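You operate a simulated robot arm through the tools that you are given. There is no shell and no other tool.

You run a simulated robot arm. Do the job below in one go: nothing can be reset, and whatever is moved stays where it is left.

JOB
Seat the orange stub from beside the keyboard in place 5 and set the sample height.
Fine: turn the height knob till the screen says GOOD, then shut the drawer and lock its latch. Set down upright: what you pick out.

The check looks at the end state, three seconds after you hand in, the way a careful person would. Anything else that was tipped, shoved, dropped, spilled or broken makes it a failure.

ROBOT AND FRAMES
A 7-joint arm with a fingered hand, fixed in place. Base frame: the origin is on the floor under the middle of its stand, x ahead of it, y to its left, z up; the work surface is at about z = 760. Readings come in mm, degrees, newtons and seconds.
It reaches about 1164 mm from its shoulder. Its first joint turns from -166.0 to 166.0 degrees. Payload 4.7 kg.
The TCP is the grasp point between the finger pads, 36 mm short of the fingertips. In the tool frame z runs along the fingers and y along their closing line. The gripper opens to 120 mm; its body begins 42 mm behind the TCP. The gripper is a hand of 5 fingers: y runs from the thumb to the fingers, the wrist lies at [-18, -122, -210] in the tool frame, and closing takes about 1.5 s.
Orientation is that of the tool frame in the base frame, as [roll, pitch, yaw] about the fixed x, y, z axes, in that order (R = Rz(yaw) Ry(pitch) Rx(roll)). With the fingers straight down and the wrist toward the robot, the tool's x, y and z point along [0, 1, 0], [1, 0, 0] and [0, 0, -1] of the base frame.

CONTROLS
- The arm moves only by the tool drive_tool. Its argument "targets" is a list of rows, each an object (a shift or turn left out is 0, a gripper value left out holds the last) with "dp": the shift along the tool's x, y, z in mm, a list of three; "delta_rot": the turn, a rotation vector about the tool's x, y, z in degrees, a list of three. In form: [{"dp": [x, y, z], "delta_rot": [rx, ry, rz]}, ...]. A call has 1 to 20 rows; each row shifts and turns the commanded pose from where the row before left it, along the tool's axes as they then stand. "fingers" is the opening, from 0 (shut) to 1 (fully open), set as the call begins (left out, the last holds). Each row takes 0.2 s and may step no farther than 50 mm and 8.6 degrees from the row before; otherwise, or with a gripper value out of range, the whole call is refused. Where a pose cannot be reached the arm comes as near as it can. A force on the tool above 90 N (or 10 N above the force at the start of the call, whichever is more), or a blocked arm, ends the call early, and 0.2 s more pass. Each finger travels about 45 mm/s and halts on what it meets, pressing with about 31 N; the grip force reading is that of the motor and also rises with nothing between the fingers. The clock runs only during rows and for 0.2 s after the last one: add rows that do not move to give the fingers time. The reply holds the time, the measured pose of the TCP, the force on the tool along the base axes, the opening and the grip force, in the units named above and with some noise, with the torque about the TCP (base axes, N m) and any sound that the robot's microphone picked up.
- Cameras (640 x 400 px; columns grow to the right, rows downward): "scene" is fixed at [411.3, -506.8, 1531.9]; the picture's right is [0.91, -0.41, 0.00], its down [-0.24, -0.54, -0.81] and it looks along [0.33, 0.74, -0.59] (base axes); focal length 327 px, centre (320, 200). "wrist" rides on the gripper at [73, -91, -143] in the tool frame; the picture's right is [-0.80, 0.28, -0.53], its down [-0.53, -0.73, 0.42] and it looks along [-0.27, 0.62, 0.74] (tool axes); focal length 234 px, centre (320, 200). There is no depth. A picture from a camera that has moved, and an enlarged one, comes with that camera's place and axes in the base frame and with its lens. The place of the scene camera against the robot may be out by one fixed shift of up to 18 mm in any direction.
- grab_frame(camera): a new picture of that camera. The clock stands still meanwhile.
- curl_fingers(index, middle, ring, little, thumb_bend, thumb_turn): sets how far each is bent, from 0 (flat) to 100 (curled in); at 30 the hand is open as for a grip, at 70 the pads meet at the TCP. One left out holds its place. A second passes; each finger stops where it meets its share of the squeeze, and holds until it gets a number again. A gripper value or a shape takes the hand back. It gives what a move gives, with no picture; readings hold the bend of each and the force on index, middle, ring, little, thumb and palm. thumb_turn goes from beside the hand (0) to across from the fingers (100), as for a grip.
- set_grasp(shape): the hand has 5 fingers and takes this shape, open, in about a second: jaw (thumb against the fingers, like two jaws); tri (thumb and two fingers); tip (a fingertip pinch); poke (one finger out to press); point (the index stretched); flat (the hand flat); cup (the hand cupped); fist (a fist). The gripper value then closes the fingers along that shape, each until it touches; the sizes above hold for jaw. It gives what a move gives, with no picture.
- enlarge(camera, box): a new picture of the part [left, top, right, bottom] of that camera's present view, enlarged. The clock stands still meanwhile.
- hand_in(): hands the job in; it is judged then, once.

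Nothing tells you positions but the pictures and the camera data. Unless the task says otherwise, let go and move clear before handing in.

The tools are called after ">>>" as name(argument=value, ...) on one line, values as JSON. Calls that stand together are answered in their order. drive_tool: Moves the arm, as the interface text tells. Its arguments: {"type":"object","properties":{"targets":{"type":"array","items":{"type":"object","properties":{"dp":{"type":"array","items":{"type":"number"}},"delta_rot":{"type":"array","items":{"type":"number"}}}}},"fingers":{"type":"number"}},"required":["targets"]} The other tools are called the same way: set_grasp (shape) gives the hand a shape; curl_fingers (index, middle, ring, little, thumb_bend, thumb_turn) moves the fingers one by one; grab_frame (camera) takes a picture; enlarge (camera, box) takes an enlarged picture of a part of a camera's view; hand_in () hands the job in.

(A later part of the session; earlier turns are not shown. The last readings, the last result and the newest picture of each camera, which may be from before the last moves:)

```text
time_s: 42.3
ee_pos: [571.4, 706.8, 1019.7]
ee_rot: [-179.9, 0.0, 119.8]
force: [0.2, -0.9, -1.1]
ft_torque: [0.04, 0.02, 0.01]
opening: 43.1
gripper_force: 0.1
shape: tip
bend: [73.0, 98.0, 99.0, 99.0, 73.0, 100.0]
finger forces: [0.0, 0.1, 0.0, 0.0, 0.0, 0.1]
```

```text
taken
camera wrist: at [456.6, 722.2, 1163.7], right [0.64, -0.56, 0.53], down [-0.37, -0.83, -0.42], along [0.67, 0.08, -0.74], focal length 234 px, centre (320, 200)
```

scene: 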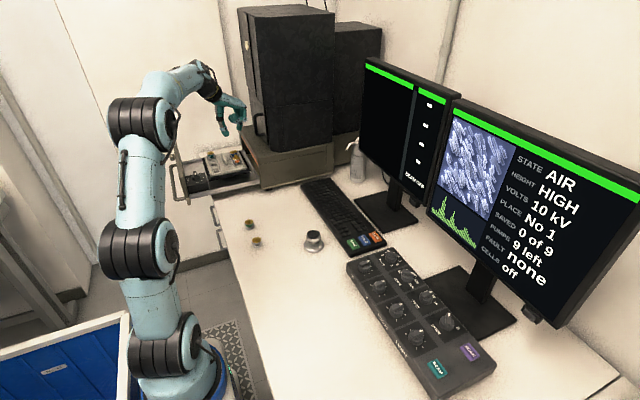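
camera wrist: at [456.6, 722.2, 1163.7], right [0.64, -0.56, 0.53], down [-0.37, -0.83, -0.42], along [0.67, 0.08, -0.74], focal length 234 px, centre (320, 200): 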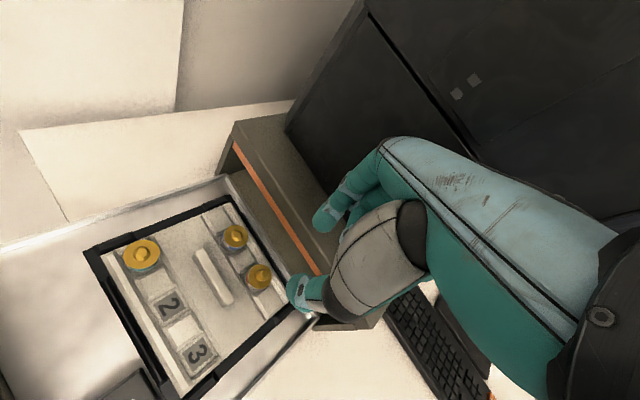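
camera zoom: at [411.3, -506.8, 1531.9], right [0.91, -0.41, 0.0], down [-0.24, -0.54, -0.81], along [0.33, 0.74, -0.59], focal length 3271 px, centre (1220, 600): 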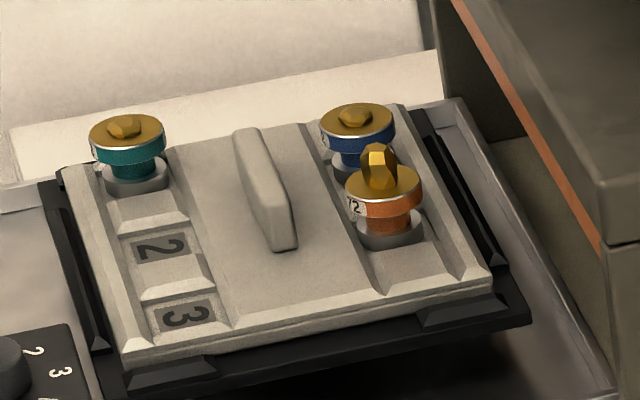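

The orange stub is seated in place 5 and the screen now reads HEIGHT: HIGH. Next I'll move over to inspect the HEIGHT knob up close.

>>> drive_tool(targets=[{"dp": [-5.4, -41.9, 0]}, {"dp": [-5.4, -41.9, 10]}, {"dp": [-5.4, -41.9, 15]}, {"dp": [-5.4, -41.9, 15]}, {"dp": [-5.4, -41.9, 15]}, {"dp": [0, 0, 0]}])

>>> grab_frame(camera="wrist")

>>> enlarge(camera="wrist", box=[160, 120, 320, 280])

>>> enlarge(camera="scene", box=[165, 130, 225, 205])

```text
time_s: 43.7
ee_pos: [400.4, 580.8, 963.3]
ee_rot: [179.9, 0.0, 120.1]
force: [1.1, 0.5, 0.6]
ft_torque: [-0.01, 0.01, -0.02]
opening: 43.1
gripper_force: 0.0
shape: tip
bend: [73.0, 98.0, 99.0, 99.0, 73.0, 100.0]
finger forces: [0.0, 0.1, 0.0, 0.1, 0.0, 0.0]
```

```text
taken
camera wrist: at [284.9, 595.9, 1106.2], right [0.64, -0.56, 0.53], down [-0.37, -0.83, -0.42], along [0.67, 0.08, -0.74], focal length 234 px, centre (320, 200)
```

wrist: 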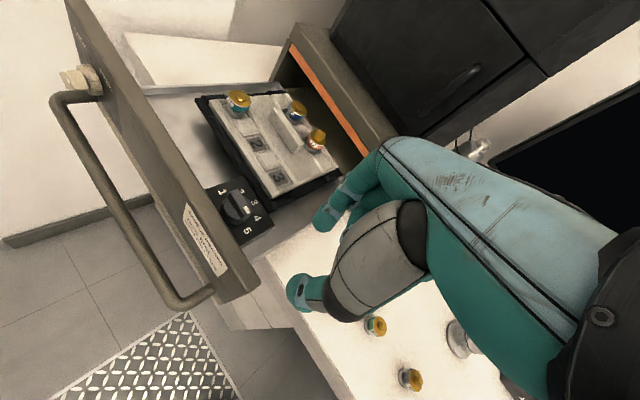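

```text
2.50 times, centred on (240, 200) of wrist
camera zoom: at [284.9, 595.9, 1106.2], right [0.64, -0.56, 0.53], down [-0.37, -0.83, -0.42], along [0.67, 0.08, -0.74], focal length 585 px, centre (520, 200)
```

zoom: 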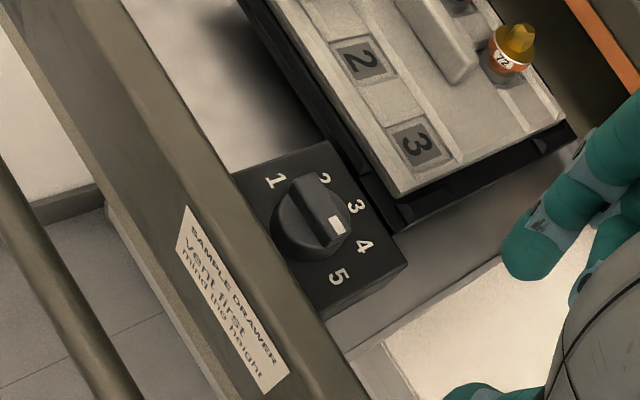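

```text
5.33 times, centred on (195, 168) of scene
camera zoom: at [411.3, -506.8, 1531.9], right [0.91, -0.41, 0.0], down [-0.24, -0.54, -0.81], along [0.33, 0.74, -0.59], focal length 1745 px, centre (987, 373)
```

zoom: 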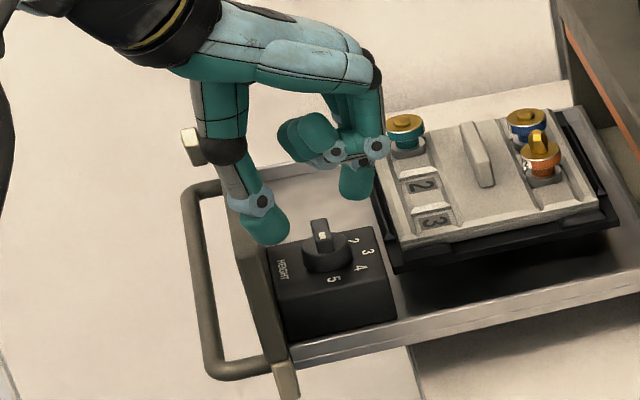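

>>> enlarge(camera="wrist", box=[210, 170, 280, 240])

>>> enlarge(camera="scene", box=[185, 165, 215, 192])

```text
5.71 times, centred on (245, 205) of wrist
camera zoom: at [284.9, 595.9, 1106.2], right [0.64, -0.56, 0.53], down [-0.37, -0.83, -0.42], along [0.67, 0.08, -0.74], focal length 1338 px, centre (749, 171)
```

zoom: 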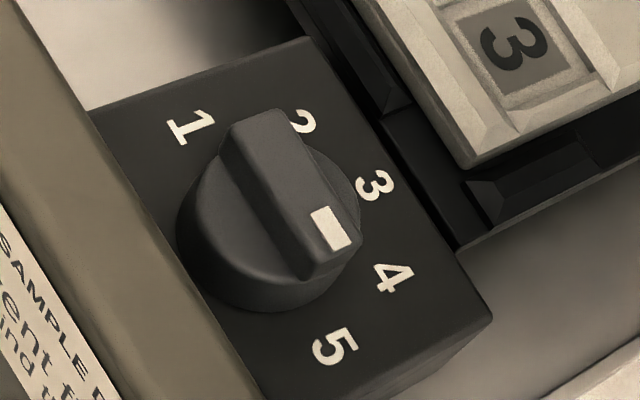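

```text
14.81 times, centred on (200, 178) of scene
camera zoom: at [411.3, -506.8, 1531.9], right [0.91, -0.41, 0.0], down [-0.24, -0.54, -0.81], along [0.33, 0.74, -0.59], focal length 4846 px, centre (2098, 518)
```

zoom: 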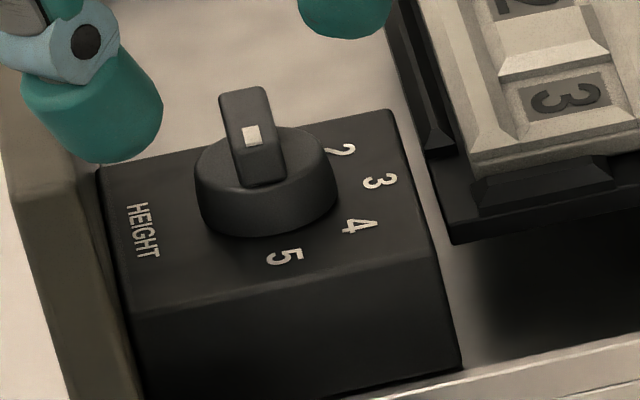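

The pointer sits at about "5" (fin along −y), with 1→5 running clockwise seen from above. I need the height of the drawer's front panel before reaching in, so I'll reposition above the knob at yaw 90 and look again.

>>> drive_tool(targets=[{"dp": [0, 0, 0], "delta_rot": [0, 0, 7.5]}, {"dp": [0, 0, 0], "delta_rot": [0, 0, 7.5]}, {"dp": [0, 0, 0], "delta_rot": [0, 0, 7.5]}, {"dp": [0, 0, 0], "delta_rot": [0, 0, 7.5]}, {"dp": [20, 0, 0]}, {"dp": [20, 0, 0]}, {"dp": [0, 0, 0]}])

>>> grab_frame(camera="wrist")

>>> enlarge(camera="wrist", box=[180, 180, 340, 340])

>>> enlarge(camera="scene", box=[165, 130, 225, 205])

```text
time_s: 45.3
ee_pos: [400.0, 617.9, 962.2]
ee_rot: [-180.0, 0.0, 89.9]
force: [0.9, 0.0, -0.3]
ft_torque: [-0.01, 0.03, -0.02]
opening: 43.1
gripper_force: 0.2
shape: tip
bend: [73.0, 98.0, 99.0, 99.0, 73.0, 100.0]
finger forces: [0.0, 0.1, 0.1, 0.0, 0.0, 0.1]
```

```text
taken
camera wrist: at [309.6, 689.6, 1106.3], right [0.28, -0.8, 0.53], down [-0.73, -0.53, -0.42], along [0.62, -0.27, -0.74], focal length 234 px, centre (320, 200)
```

wrist: 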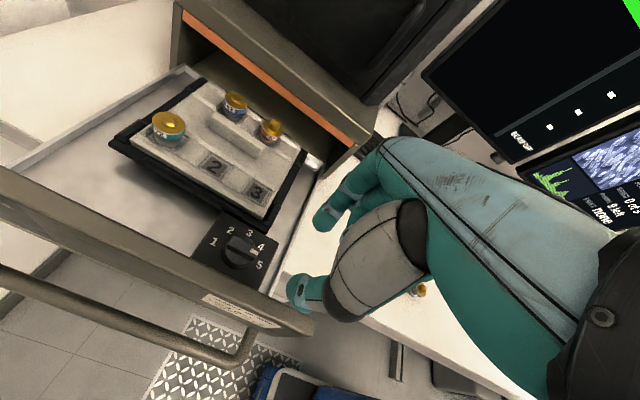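

```text
2.50 times, centred on (260, 260) of wrist
camera zoom: at [309.6, 689.6, 1106.3], right [0.28, -0.8, 0.53], down [-0.73, -0.53, -0.42], along [0.62, -0.27, -0.74], focal length 585 px, centre (470, 50)
```

zoom: 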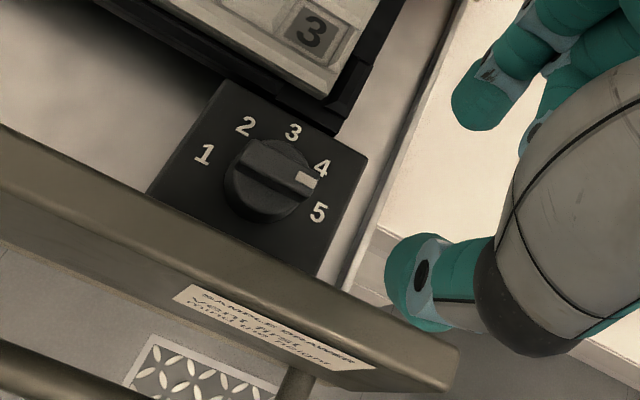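

```text
5.33 times, centred on (195, 168) of scene
camera zoom: at [411.3, -506.8, 1531.9], right [0.91, -0.41, 0.0], down [-0.24, -0.54, -0.81], along [0.33, 0.74, -0.59], focal length 1745 px, centre (987, 373)
```

zoom: 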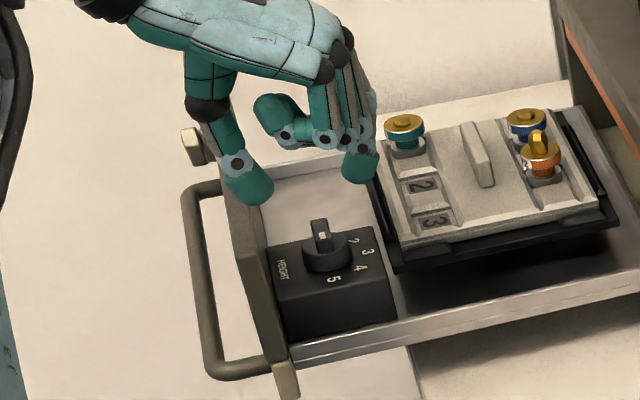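

The knob fin top is at z≈867, well below the panel top at z≈904, so a pinch would squeeze the thumb against the panel. Instead I'll tuck the thumb away and push the fin's far end around with the index fingertip.

>>> curl_fingers(thumb_bend=0, thumb_turn=0)

>>> grab_frame(camera="wrist")

>>> enlarge(camera="scene", box=[160, 110, 240, 205])

```text
time_s: 46.3
ee_pos: [400.7, 615.8, 964.2]
ee_rot: [-179.9, 0.0, 89.9]
force: [-0.1, 0.7, 0.3]
ft_torque: [0.01, -0.01, 0.01]
opening: 174.4
gripper_force: 0.1
shape: fingers
bend: [73.0, 98.0, 99.0, 99.0, 0.0, 0.0]
finger forces: [0.0, 0.0, 0.1, 0.0, 0.0, 0.0]
```

```text
taken
camera wrist: at [309.5, 689.5, 1106.2], right [0.28, -0.8, 0.53], down [-0.73, -0.53, -0.42], along [0.62, -0.27, -0.74], focal length 234 px, centre (320, 200)
```

wrist: 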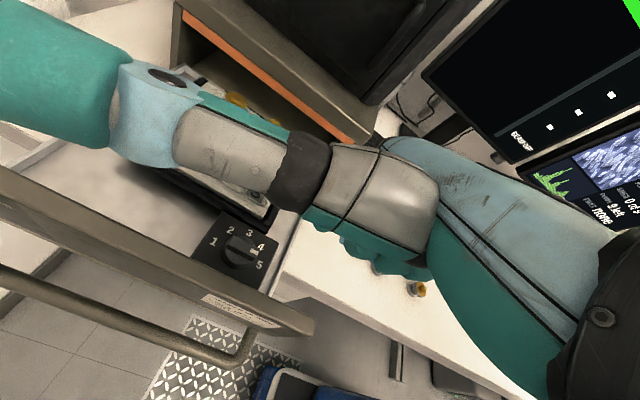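

```text
4.21 times, centred on (200, 158) of scene
camera zoom: at [411.3, -506.8, 1531.9], right [0.91, -0.41, 0.0], down [-0.24, -0.54, -0.81], along [0.33, 0.74, -0.59], focal length 1377 px, centre (825, 379)
```

zoom: 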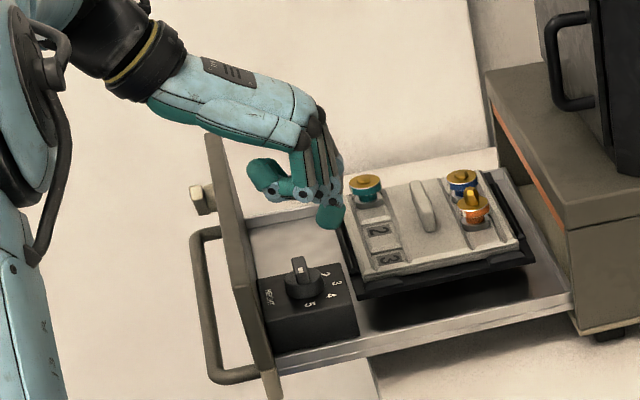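

>>> drive_tool(targets=[{"dp": [30, -5, 0]}, {"dp": [31, -5, 10]}, {"dp": [0, 0, 15]}, {"dp": [0, 0, 0]}, {"dp": [0, 0, 0]}])

>>> grab_frame(camera="wrist")

>>> enlarge(camera="scene", box=[170, 130, 230, 200])

```text
time_s: 47.5
ee_pos: [387.0, 681.0, 939.2]
ee_rot: [-180.0, 0.0, 90.0]
force: [0.0, 0.2, 0.5]
ft_torque: [-0.02, 0.01, -0.03]
opening: 174.2
gripper_force: 0.0
shape: fingers
bend: [73.0, 98.0, 99.0, 99.0, 0.0, 0.0]
finger forces: [0.0, 0.0, 0.0, 0.0, 0.0, 0.0]
```

```text
taken
camera wrist: at [297.7, 751.7, 1081.9], right [0.28, -0.8, 0.53], down [-0.73, -0.53, -0.42], along [0.62, -0.27, -0.74], focal length 234 px, centre (320, 200)
```

wrist: 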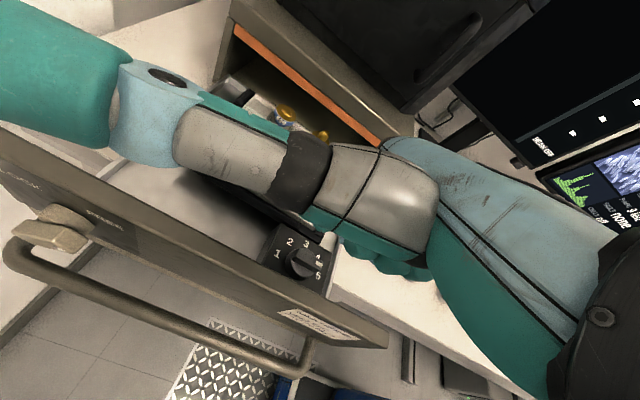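

```text
5.71 times, centred on (200, 165) of scene
camera zoom: at [411.3, -506.8, 1531.9], right [0.91, -0.41, 0.0], down [-0.24, -0.54, -0.81], along [0.33, 0.74, -0.59], focal length 1869 px, centre (1006, 400)
```

zoom: 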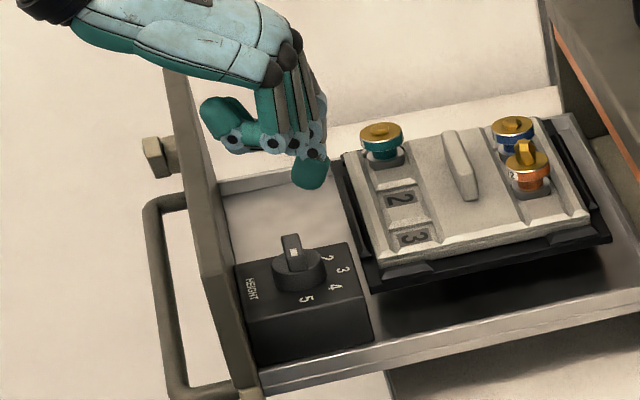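

>>> drive_tool(targets=[{"dp": [-2, 3, 10]}, {"dp": [0, 0, 10]}, {"dp": [0, 0, 8]}, {"dp": [0, 0, 6]}, {"dp": [0, 0, 0]}, {"dp": [0, 0, 0]}])

>>> enlarge(camera="scene", box=[180, 155, 220, 190])

>>> enlarge(camera="wrist", box=[260, 180, 380, 300])

```text
time_s: 48.9
ee_pos: [394.1, 675.9, 904.2]
ee_rot: [-180.0, 0.0, 89.9]
force: [0.2, -0.2, 0.4]
ft_torque: [-0.04, 0.02, 0.0]
opening: 173.9
gripper_force: 0.1
shape: fingers
bend: [73.0, 98.0, 99.0, 99.0, 0.0, 0.0]
finger forces: [0.0, 0.0, 0.1, 0.0, 0.0, 0.0]
```

```text
11.43 times, centred on (200, 172) of scene
camera zoom: at [411.3, -506.8, 1531.9], right [0.91, -0.41, 0.0], down [-0.24, -0.54, -0.81], along [0.33, 0.74, -0.59], focal length 3738 px, centre (1691, 514)
```

zoom: 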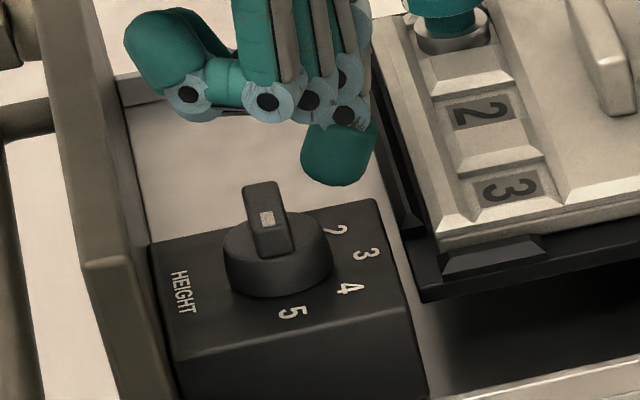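

```text
3.33 times, centred on (320, 240) of wrist
camera zoom: at [302.1, 748.9, 1046.8], right [0.28, -0.8, 0.53], down [-0.73, -0.53, -0.42], along [0.62, -0.27, -0.74], focal length 781 px, centre (320, 67)
```

zoom: 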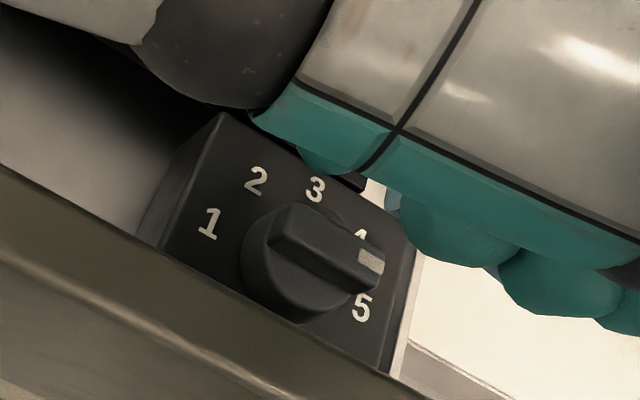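

>>> drive_tool(targets=[{"dp": [0, 0, 4]}, {"dp": [0, 0, 4]}, {"dp": [0, 0, 0]}])

>>> enlarge(camera="scene", box=[180, 155, 220, 190])

>>> enlarge(camera="wrist", box=[260, 180, 380, 300])

```text
time_s: 49.7
ee_pos: [393.7, 676.4, 895.7]
ee_rot: [-179.9, 0.0, 90.0]
force: [-1.1, 0.1, -0.1]
ft_torque: [-0.01, 0.0, 0.0]
opening: 174.3
gripper_force: 0.1
shape: fingers
bend: [73.0, 98.0, 99.0, 99.0, 0.0, 0.0]
finger forces: [0.0, 0.1, 0.1, 0.0, 0.0, 0.1]
```

```text
11.43 times, centred on (200, 172) of scene
camera zoom: at [411.3, -506.8, 1531.9], right [0.91, -0.41, 0.0], down [-0.24, -0.54, -0.81], along [0.33, 0.74, -0.59], focal length 3738 px, centre (1691, 514)
```

zoom: 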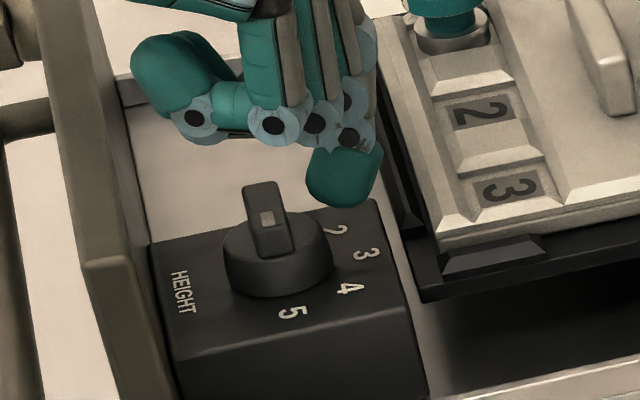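

```text
3.33 times, centred on (320, 240) of wrist
camera zoom: at [302.1, 748.4, 1038.5], right [0.28, -0.8, 0.53], down [-0.73, -0.53, -0.42], along [0.62, -0.27, -0.74], focal length 781 px, centre (320, 67)
```

zoom: 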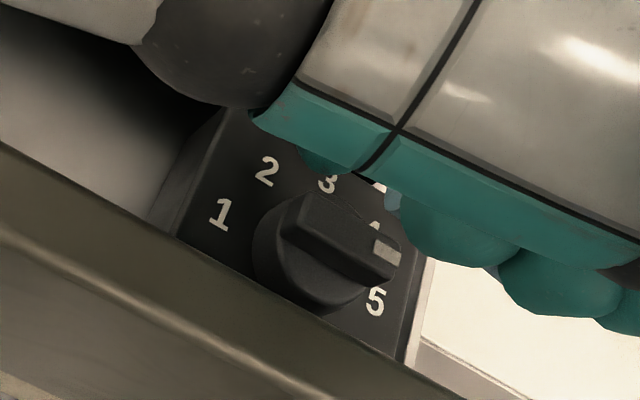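

>>> drive_tool(targets=[{"dp": [0, -2, 1]}, {"dp": [0, -2, 0.5]}, {"dp": [0, -2, 0]}, {"dp": [0, -2, 0]}, {"dp": [0, 0, 0]}])

>>> enlarge(camera="scene", box=[180, 155, 220, 190])

>>> enlarge(camera="wrist", box=[260, 180, 380, 300])

```text
time_s: 50.9
ee_pos: [384.0, 676.3, 893.0]
ee_rot: [179.9, 0.2, 90.0]
force: [0.9, 1.6, -0.1]
ft_torque: [0.02, -0.04, 0.01]
opening: 174.5
gripper_force: 0.5
shape: fingers
bend: [73.0, 98.0, 99.0, 99.0, 0.0, 0.0]
finger forces: [0.6, 0.0, 0.1, 0.1, 0.1, 0.0]
```

```text
11.43 times, centred on (200, 172) of scene
camera zoom: at [411.3, -506.8, 1531.9], right [0.91, -0.41, 0.0], down [-0.24, -0.54, -0.81], along [0.33, 0.74, -0.59], focal length 3738 px, centre (1691, 514)
```

zoom: 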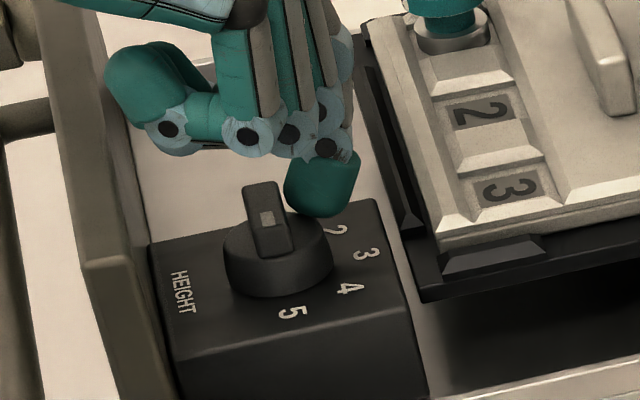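

```text
3.33 times, centred on (320, 240) of wrist
camera zoom: at [293.8, 748.3, 1036.6], right [0.28, -0.8, 0.53], down [-0.73, -0.53, -0.42], along [0.62, -0.27, -0.74], focal length 781 px, centre (320, 67)
```

zoom: 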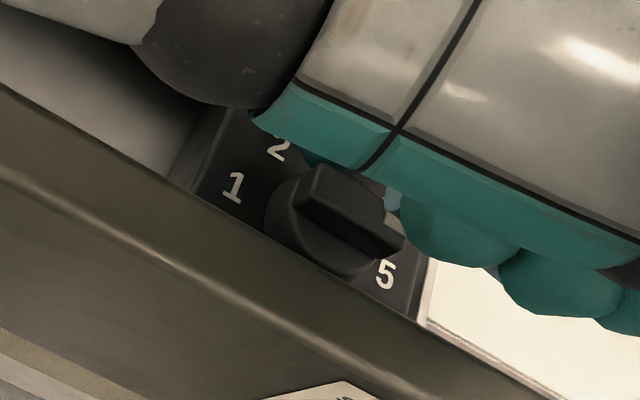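

Contact is made on the fin. I'll push it around gently along its arc and watch the dial and screen.

>>> drive_tool(targets=[{"dp": [0.6, -1.5, 0]}, {"dp": [1, -1.5, 0]}, {"dp": [1, -1.5, 0]}, {"dp": [0, 0, 0]}])

>>> enlarge(camera="scene", box=[180, 155, 220, 190])

>>> enlarge(camera="scene", box=[500, 140, 620, 230])

```text
time_s: 51.9
ee_pos: [381.6, 679.4, 894.7]
ee_rot: [-179.9, 0.0, 89.9]
force: [2.1, -1.0, 0.9]
ft_torque: [-0.03, -0.09, -0.05]
opening: 175.4
gripper_force: 0.5
shape: fingers
bend: [73.0, 98.0, 99.0, 99.0, 0.0, 0.0]
finger forces: [1.2, 0.0, 0.0, 0.0, 0.0, 0.0]
```

```text
11.43 times, centred on (200, 172) of scene
camera zoom: at [411.3, -506.8, 1531.9], right [0.91, -0.41, 0.0], down [-0.24, -0.54, -0.81], along [0.33, 0.74, -0.59], focal length 3738 px, centre (1691, 514)
```

zoom: 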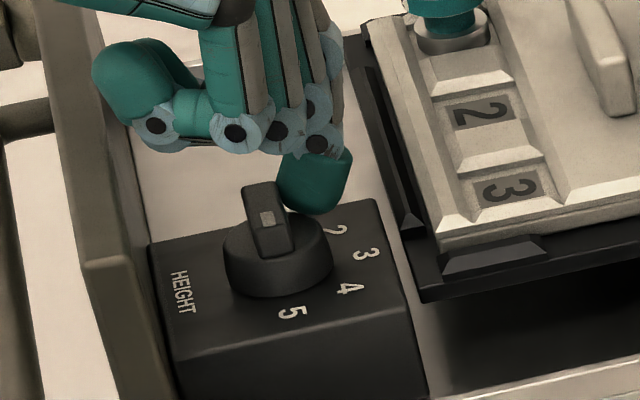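

```text
4.44 times, centred on (560, 185) of scene
camera zoom: at [411.3, -506.8, 1531.9], right [0.91, -0.41, 0.0], down [-0.24, -0.54, -0.81], along [0.33, 0.74, -0.59], focal length 1454 px, centre (-747, 267)
```

zoom: 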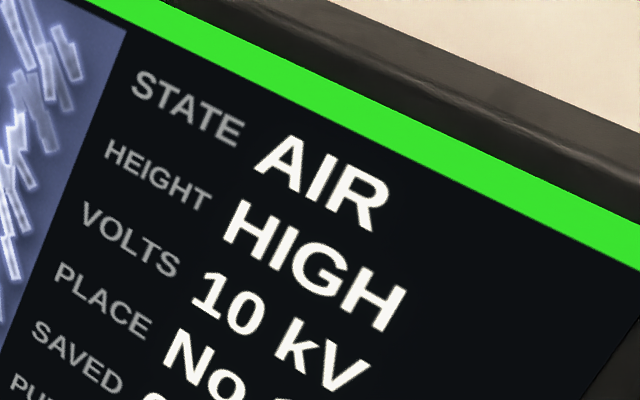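

>>> drive_tool(targets=[{"dp": [0.8, -1.5, 0]}, {"dp": [0.8, -1.5, 0]}, {"dp": [0.8, -1.5, 0]}, {"dp": [0.8, -1.5, 0]}, {"dp": [0, 0, 0]}])

>>> enlarge(camera="scene", box=[180, 155, 220, 190])

>>> enlarge(camera="wrist", box=[260, 180, 380, 300])

```text
time_s: 53.1
ee_pos: [375.2, 681.9, 893.8]
ee_rot: [-180.0, 0.0, 90.0]
force: [1.8, -0.7, -0.4]
ft_torque: [-0.01, -0.02, -0.03]
opening: 175.6
gripper_force: 0.3
shape: fingers
bend: [73.0, 98.0, 99.0, 99.0, 0.0, 0.0]
finger forces: [1.1, 0.0, 0.0, 0.0, 0.1, 0.0]
```

```text
11.43 times, centred on (200, 172) of scene
camera zoom: at [411.3, -506.8, 1531.9], right [0.91, -0.41, 0.0], down [-0.24, -0.54, -0.81], along [0.33, 0.74, -0.59], focal length 3738 px, centre (1691, 514)
```

zoom: 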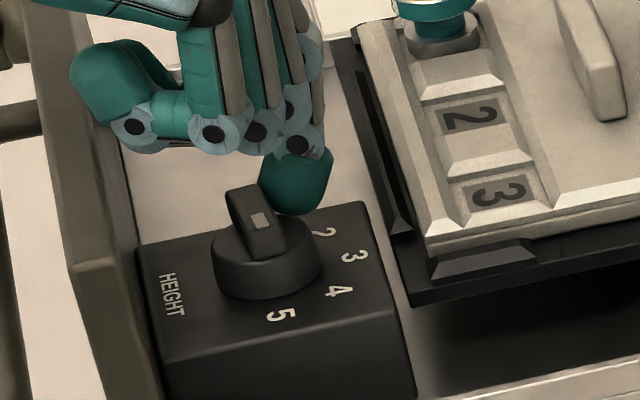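

```text
3.33 times, centred on (320, 240) of wrist
camera zoom: at [284.2, 754.3, 1036.5], right [0.28, -0.8, 0.53], down [-0.73, -0.53, -0.42], along [0.62, -0.27, -0.74], focal length 781 px, centre (320, 67)
```

zoom: 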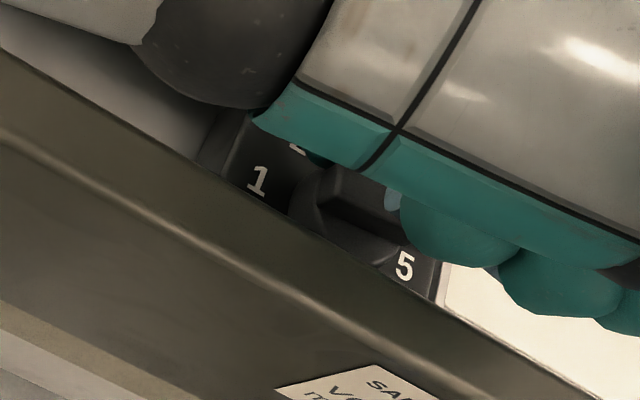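

The drawer itself slides with light push, so single-sided pushing shifted it about 4 mm. I'll switch to a two-sided pinch (a pure couple) at a yaw where the thumb clears the panel. First I back off and lift.

>>> drive_tool(targets=[{"dp": [0, 4, 0]}, {"dp": [0, 4, 0]}, {"dp": [0, 0, -25]}, {"dp": [0, 0, -40]}, {"dp": [0, 0, -20]}, {"dp": [0, 0, 0]}])

>>> set_grasp(shape="tip")

>>> drive_tool(targets=[{"dp": [0, 0, 0], "delta_rot": [0, 0, -7.5]}, {"dp": [0, 0, 0], "delta_rot": [0, 0, -7.5]}, {"dp": [0, 0, 0], "delta_rot": [0, 0, -7.5]}, {"dp": [0, 0, 0], "delta_rot": [0, 0, -7.5]}, {"dp": [0, 0, 0], "delta_rot": [0, 0, -7.5]}, {"dp": [0, 0, 0], "delta_rot": [0, 0, -7.5]}, {"dp": [0, 0, 0], "delta_rot": [0, 0, -7.5]}, {"dp": [0, 0, 0], "delta_rot": [0, 0, -7.5]}, {"dp": [0, 0, 0]}], fingers=0.42)

>>> grab_frame(camera="wrist")

>>> grab_frame(camera="scene")

```text
time_s: 54.5
ee_pos: [383.7, 681.9, 978.2]
ee_rot: [179.9, 0.0, 90.0]
force: [-1.0, 1.0, -0.4]
ft_torque: [-0.02, 0.0, -0.02]
opening: 174.9
gripper_force: 0.0
shape: fingers
bend: [73.0, 98.0, 99.0, 99.0, 0.0, 0.0]
finger forces: [0.0, 0.0, 0.0, 0.1, 0.0, 0.1]
```

```text
time_s: 55.4
ee_pos: [384.5, 681.8, 978.6]
ee_rot: [180.0, 0.0, 90.0]
force: [1.0, 0.4, -0.1]
ft_torque: [0.0, -0.01, 0.02]
opening: 119.6
gripper_force: 0.0
shape: tip
bend: [30.0, 98.0, 99.0, 99.0, 30.0, 98.0]
finger forces: [0.0, 0.1, 0.0, 0.1, 0.0, 0.0]
```

```text
time_s: 57.4
ee_pos: [383.5, 683.7, 979.1]
ee_rot: [-179.9, 0.0, 150.0]
force: [0.1, 0.2, 0.5]
ft_torque: [0.01, 0.01, -0.02]
opening: 51.0
gripper_force: 0.1
shape: tip
bend: [73.0, 98.0, 99.0, 99.0, 72.0, 100.0]
finger forces: [0.1, 0.0, 0.0, 0.0, 0.1, 0.0]
```

```text
taken
camera wrist: at [275.5, 638.8, 1122.7], right [0.84, -0.16, 0.53], down [0.1, -0.9, -0.42], along [0.54, 0.4, -0.74], focal length 234 px, centre (320, 200)
```

wrist: 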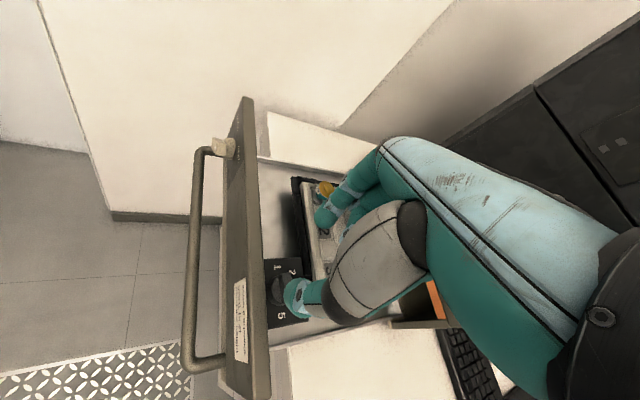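

```text
taken
```

scene: 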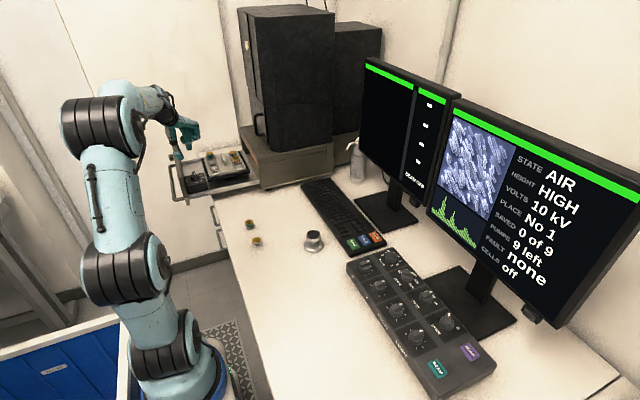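

>>> enlarge(camera="wrist", box=[220, 240, 320, 340])

>>> enlarge(camera="scene", box=[170, 145, 220, 195])

```text
4.00 times, centred on (270, 290) of wrist
camera zoom: at [275.5, 638.8, 1122.7], right [0.84, -0.16, 0.53], down [0.1, -0.9, -0.42], along [0.54, 0.4, -0.74], focal length 937 px, centre (520, -160)
```

zoom: 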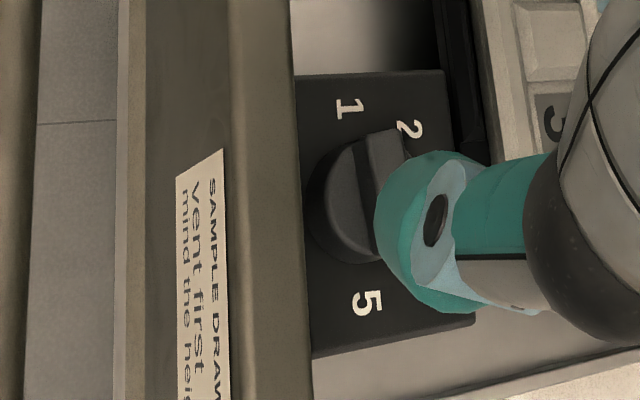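

```text
8.00 times, centred on (195, 170) of scene
camera zoom: at [411.3, -506.8, 1531.9], right [0.91, -0.41, 0.0], down [-0.24, -0.54, -0.81], along [0.33, 0.74, -0.59], focal length 2617 px, centre (1320, 440)
```

zoom: 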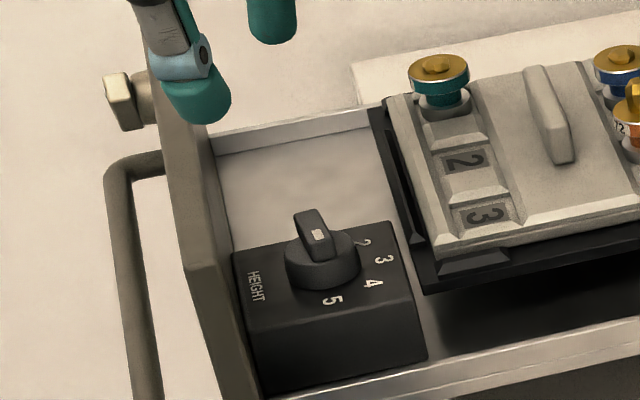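

>>> drive_tool(targets=[{"dp": [-13, -7, 0]}, {"dp": [-13, -6.6, 10]}, {"dp": [0, 0, 25]}, {"dp": [0, 0, 20]}, {"dp": [0, 0, 8]}, {"dp": [0, 0, 0]}, {"dp": [0, 0, 0]}])

>>> enlarge(camera="wrist", box=[230, 150, 350, 290])

>>> enlarge(camera="scene", box=[170, 145, 220, 195])

```text
time_s: 59.0
ee_pos: [400.2, 657.6, 914.8]
ee_rot: [179.9, 0.0, 150.0]
force: [0.0, 0.5, 0.0]
ft_torque: [0.01, -0.01, 0.0]
opening: 51.1
gripper_force: 0.0
shape: tip
bend: [73.0, 98.0, 99.0, 99.0, 72.0, 100.0]
finger forces: [0.0, 0.0, 0.0, 0.0, 0.1, 0.1]
```

```text
2.86 times, centred on (290, 220) of wrist
camera zoom: at [291.2, 614.5, 1057.5], right [0.84, -0.16, 0.53], down [0.09, -0.9, -0.42], along [0.54, 0.4, -0.74], focal length 669 px, centre (406, 143)
```

zoom: 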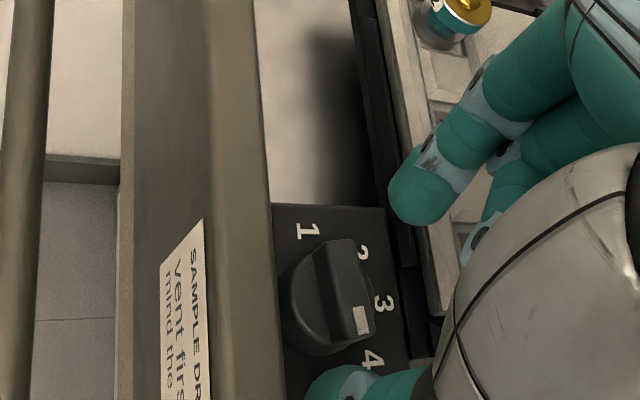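

```text
8.00 times, centred on (195, 170) of scene
camera zoom: at [411.3, -506.8, 1531.9], right [0.91, -0.41, 0.0], down [-0.24, -0.54, -0.81], along [0.33, 0.74, -0.59], focal length 2617 px, centre (1320, 440)
```

zoom: 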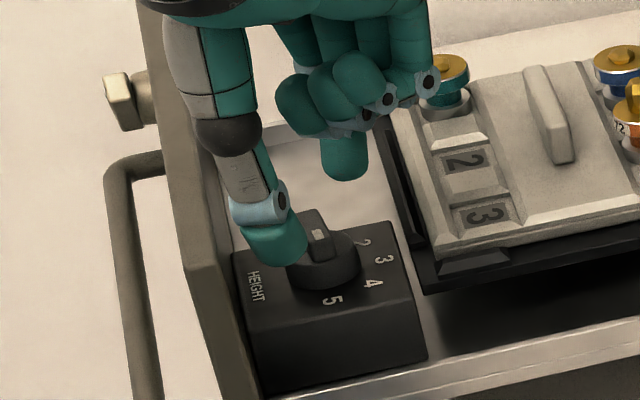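

>>> drive_tool(targets=[{"dp": [4, 0, 6]}, {"dp": [0, 0, 6]}, {"dp": [0, 0, 4]}, {"dp": [0, 0, 0]}, {"dp": [0, 0, 0]}])

>>> enlarge(camera="wrist", box=[230, 150, 350, 290])

>>> enlarge(camera="scene", box=[180, 155, 220, 190])

```text
time_s: 60.2
ee_pos: [395.6, 659.5, 899.6]
ee_rot: [-179.9, 0.0, 150.0]
force: [-0.5, 0.7, 0.4]
ft_torque: [0.01, -0.01, 0.0]
opening: 51.2
gripper_force: 0.0
shape: tip
bend: [73.0, 98.0, 99.0, 99.0, 72.0, 100.0]
finger forces: [0.0, 0.0, 0.0, 0.1, 0.0, 0.0]
```

```text
2.86 times, centred on (290, 220) of wrist
camera zoom: at [287.1, 616.4, 1042.8], right [0.84, -0.16, 0.53], down [0.09, -0.9, -0.42], along [0.54, 0.4, -0.74], focal length 669 px, centre (406, 143)
```

zoom: 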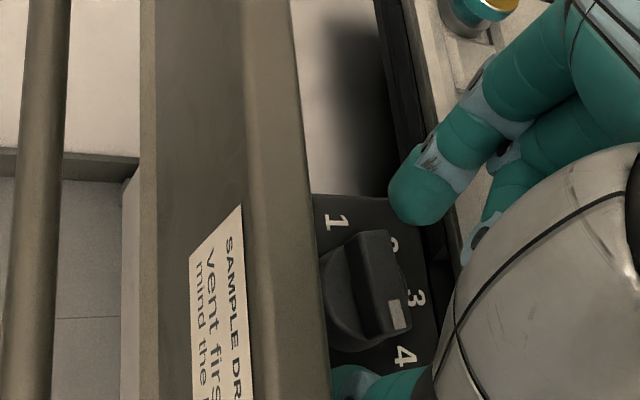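

```text
11.43 times, centred on (200, 172) of scene
camera zoom: at [411.3, -506.8, 1531.9], right [0.91, -0.41, 0.0], down [-0.24, -0.54, -0.81], along [0.33, 0.74, -0.59], focal length 3738 px, centre (1691, 514)
```

zoom: 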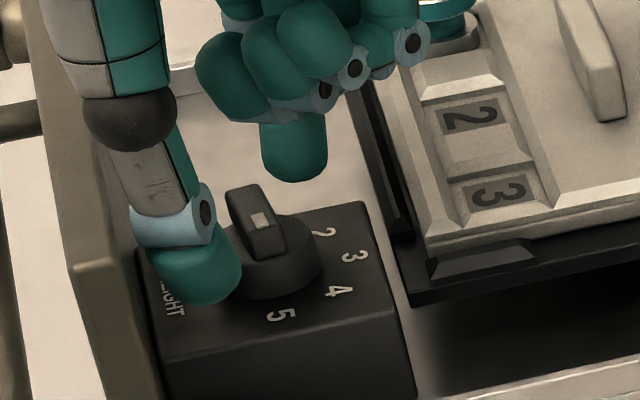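

>>> drive_tool(targets=[{"dp": [0, 0, 2.5]}, {"dp": [0, 0, 2]}, {"dp": [0, 0, 0]}])

>>> drive_tool(targets=[{"dp": [0, 0, 0]}, {"dp": [0, 0, 0]}, {"dp": [0, 0, 0]}], fingers=0.28)

>>> enlarge(camera="wrist", box=[230, 150, 350, 290])

>>> enlarge(camera="scene", box=[180, 155, 220, 190])

```text
time_s: 61.0
ee_pos: [396.1, 660.2, 895.3]
ee_rot: [-179.9, 0.0, 150.1]
force: [-0.6, -0.9, 0.2]
ft_torque: [-0.02, 0.0, 0.0]
opening: 50.9
gripper_force: 0.0
shape: tip
bend: [73.0, 98.0, 99.0, 99.0, 72.0, 100.0]
finger forces: [0.0, 0.0, 0.0, 0.0, 0.1, 0.0]
```

```text
time_s: 61.8
ee_pos: [394.6, 659.9, 895.2]
ee_rot: [180.0, 0.0, 150.0]
force: [0.4, 0.1, 2.2]
ft_torque: [-0.02, 0.01, 0.0]
opening: 34.6
gripper_force: 0.1
shape: tip
bend: [73.0, 98.0, 99.0, 99.0, 74.0, 100.0]
finger forces: [0.2, 0.1, 0.0, 0.1, 0.1, 0.0]
```

```text
2.86 times, centred on (290, 220) of wrist
camera zoom: at [286.9, 616.3, 1038.0], right [0.84, -0.16, 0.53], down [0.09, -0.9, -0.42], along [0.54, 0.4, -0.74], focal length 669 px, centre (406, 143)
```

zoom: 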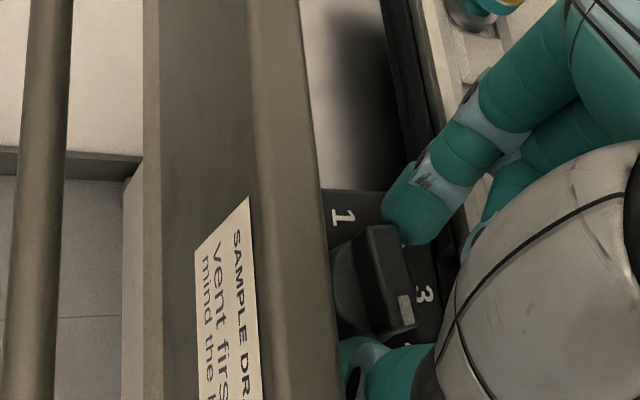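

```text
11.43 times, centred on (200, 172) of scene
camera zoom: at [411.3, -506.8, 1531.9], right [0.91, -0.41, 0.0], down [-0.24, -0.54, -0.81], along [0.33, 0.74, -0.59], focal length 3738 px, centre (1691, 514)
```

zoom: 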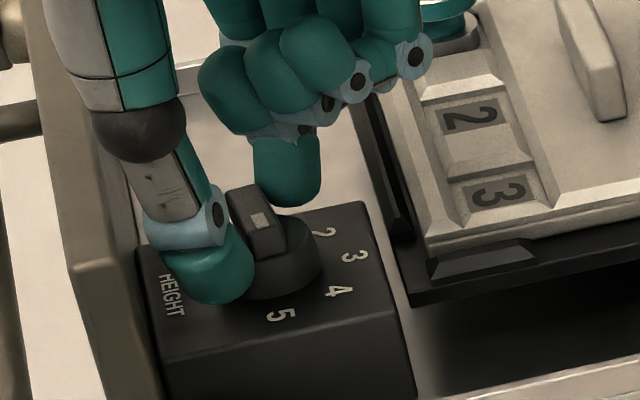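

>>> drive_tool(targets=[{"dp": [0, 0, 0]}, {"dp": [0, 0, 0]}], fingers=0.22)

>>> enlarge(camera="scene", box=[180, 155, 220, 190])

>>> drive_tool(targets=[{"dp": [0, 0, 0]}, {"dp": [0, 0, 0]}], fingers=0.17)

>>> enlarge(camera="scene", box=[180, 155, 220, 190])

>>> enlarge(camera="scene", box=[500, 140, 620, 230])

```text
time_s: 62.4
ee_pos: [394.7, 660.4, 895.9]
ee_rot: [-180.0, 0.0, 150.0]
force: [1.4, 0.7, 0.2]
ft_torque: [0.06, -0.04, -0.01]
opening: 27.5
gripper_force: 0.0
shape: tip
bend: [72.0, 98.0, 99.0, 99.0, 74.0, 100.0]
finger forces: [1.1, 0.0, 0.0, 0.0, 0.0, 0.1]
```

```text
11.43 times, centred on (200, 172) of scene
camera zoom: at [411.3, -506.8, 1531.9], right [0.91, -0.41, 0.0], down [-0.24, -0.54, -0.81], along [0.33, 0.74, -0.59], focal length 3738 px, centre (1691, 514)
```

zoom: 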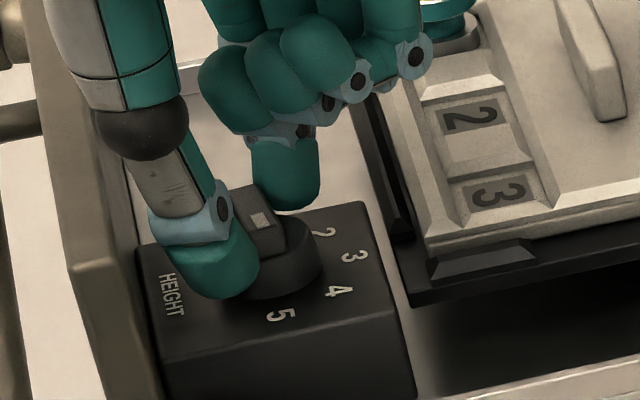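

```text
time_s: 63.0
ee_pos: [394.9, 659.4, 894.4]
ee_rot: [180.0, 0.0, 150.0]
force: [1.9, 1.7, -0.3]
ft_torque: [0.08, -0.06, -0.02]
opening: 21.5
gripper_force: 0.0
shape: tip
bend: [72.0, 98.0, 99.0, 99.0, 74.0, 100.0]
finger forces: [2.1, 0.0, 0.0, 0.1, 0.6, 0.0]
```

```text
11.43 times, centred on (200, 172) of scene
camera zoom: at [411.3, -506.8, 1531.9], right [0.91, -0.41, 0.0], down [-0.24, -0.54, -0.81], along [0.33, 0.74, -0.59], focal length 3738 px, centre (1691, 514)
```

zoom: 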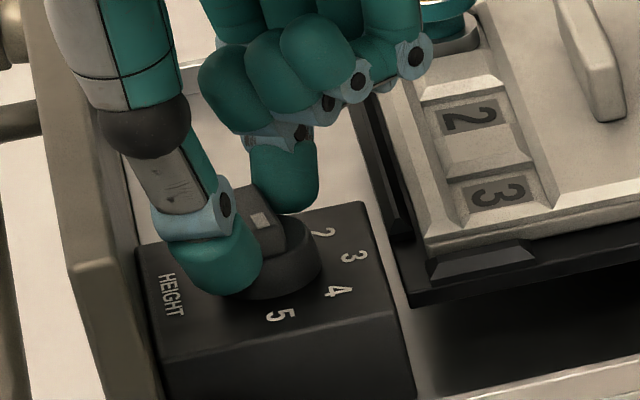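

```text
4.44 times, centred on (560, 185) of scene
camera zoom: at [411.3, -506.8, 1531.9], right [0.91, -0.41, 0.0], down [-0.24, -0.54, -0.81], along [0.33, 0.74, -0.59], focal length 1454 px, centre (-747, 267)
```

zoom: 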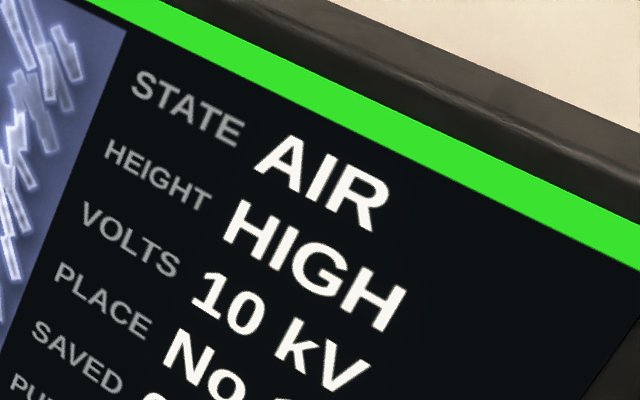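

>>> drive_tool(targets=[{"dp": [0, 0, 0]}, {"dp": [0, 0, 0]}], fingers=0.13)

>>> enlarge(camera="scene", box=[180, 155, 220, 190])

>>> enlarge(camera="wrist", box=[230, 150, 350, 290])

```text
time_s: 63.6
ee_pos: [393.8, 660.0, 896.2]
ee_rot: [-180.0, -0.1, 150.0]
force: [0.7, 4.6, 1.2]
ft_torque: [0.38, -0.18, 0.03]
opening: 18.8
gripper_force: 31.2
shape: tip
bend: [72.0, 100.0, 100.0, 100.0, 76.0, 100.0]
finger forces: [27.3, 0.1, 0.0, 0.0, 21.8, 0.0]
```

```text
11.43 times, centred on (200, 172) of scene
camera zoom: at [411.3, -506.8, 1531.9], right [0.91, -0.41, 0.0], down [-0.24, -0.54, -0.81], along [0.33, 0.74, -0.59], focal length 3738 px, centre (1691, 514)
```

zoom: 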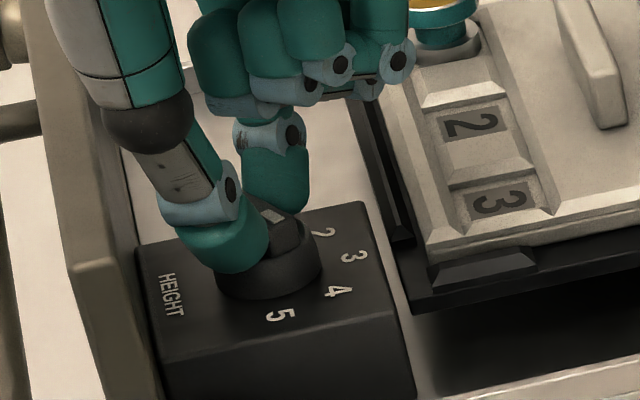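

```text
2.86 times, centred on (290, 220) of wrist
camera zoom: at [286.7, 616.5, 1038.1], right [0.84, -0.16, 0.53], down [0.09, -0.9, -0.42], along [0.54, 0.4, -0.74], focal length 669 px, centre (406, 143)
```

zoom: 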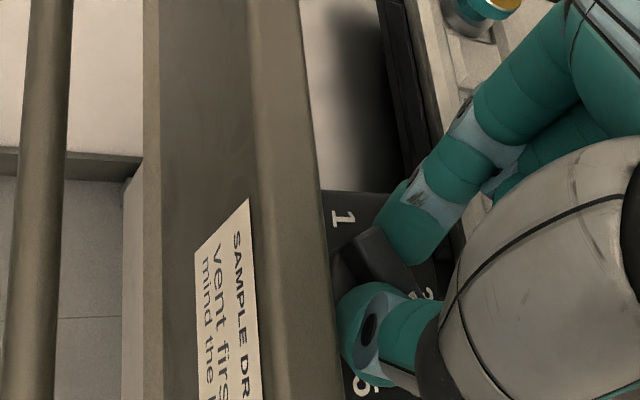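

>>> enlarge(camera="scene", box=[500, 140, 620, 230])

>>> enlarge(camera="scene", box=[170, 130, 260, 205])

```text
4.44 times, centred on (560, 185) of scene
camera zoom: at [411.3, -506.8, 1531.9], right [0.91, -0.41, 0.0], down [-0.24, -0.54, -0.81], along [0.33, 0.74, -0.59], focal length 1454 px, centre (-747, 267)
```

zoom: 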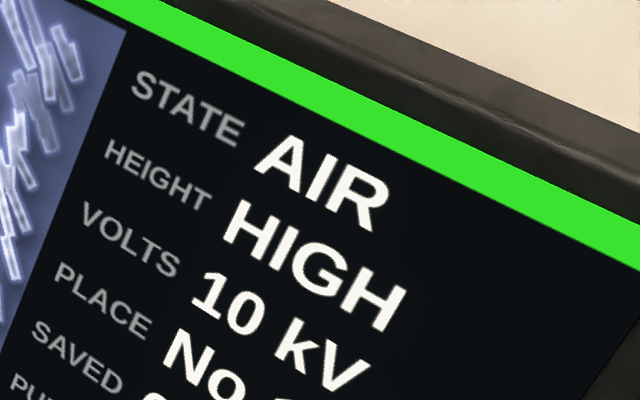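

```text
5.33 times, centred on (215, 168) of scene
camera zoom: at [411.3, -506.8, 1531.9], right [0.91, -0.41, 0.0], down [-0.24, -0.54, -0.81], along [0.33, 0.74, -0.59], focal length 1745 px, centre (880, 373)
```

zoom: 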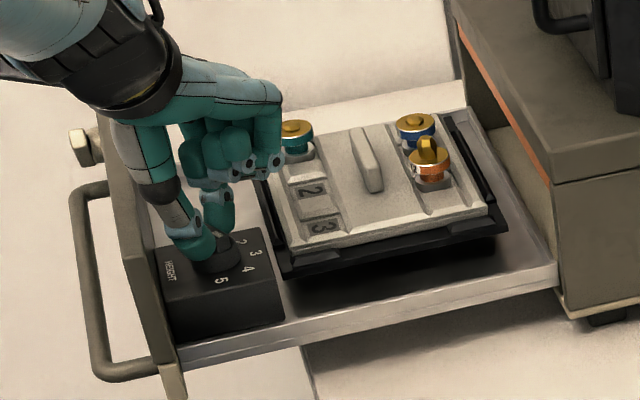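

Still HIGH near 3.8. The fin is clamped, so I'll rotate the hand about the knob axis in small steps, checking the screen each time.

>>> drive_tool(targets=[{"dp": [-0.3, 0.1, 0], "delta_rot": [0, 0, -5]}, {"dp": [-0.3, 0.1, 0], "delta_rot": [0, 0, -5]}, {"dp": [-0.3, 0.1, 0], "delta_rot": [0, 0, -5]}, {"dp": [0, 0, 0]}])

>>> enlarge(camera="scene", box=[500, 140, 620, 230])

>>> enlarge(camera="scene", box=[170, 130, 260, 205])

```text
time_s: 64.6
ee_pos: [396.0, 659.2, 894.4]
ee_rot: [179.9, 0.1, 165.1]
force: [-2.2, 6.7, 5.3]
ft_torque: [0.6, -0.07, 0.03]
opening: 18.9
gripper_force: 31.3
shape: tip
bend: [72.0, 100.0, 100.0, 100.0, 76.0, 100.0]
finger forces: [30.3, 0.0, 0.1, 0.1, 21.5, 0.1]
```

```text
4.44 times, centred on (560, 185) of scene
camera zoom: at [411.3, -506.8, 1531.9], right [0.91, -0.41, 0.0], down [-0.24, -0.54, -0.81], along [0.33, 0.74, -0.59], focal length 1454 px, centre (-747, 267)
```

zoom: 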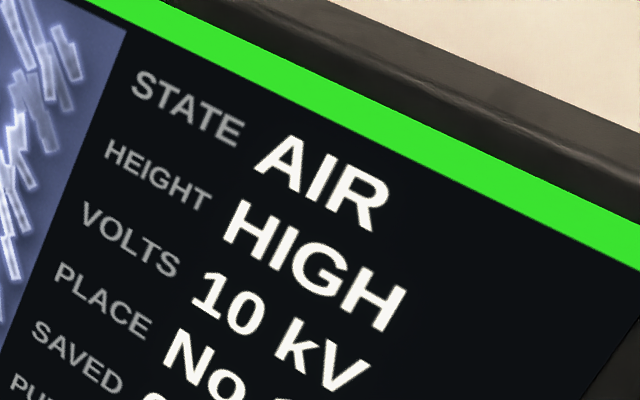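

```text
5.33 times, centred on (215, 168) of scene
camera zoom: at [411.3, -506.8, 1531.9], right [0.91, -0.41, 0.0], down [-0.24, -0.54, -0.81], along [0.33, 0.74, -0.59], focal length 1745 px, centre (880, 373)
```

zoom: 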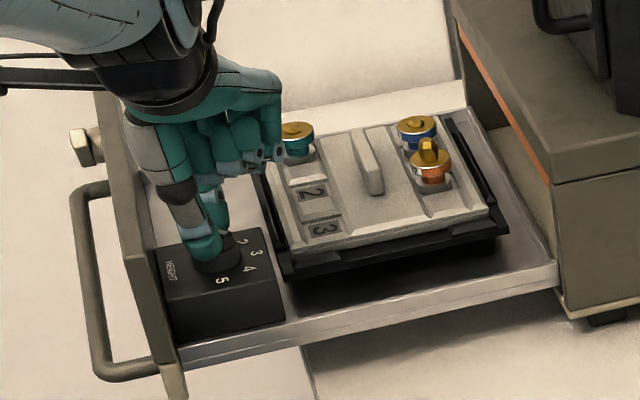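

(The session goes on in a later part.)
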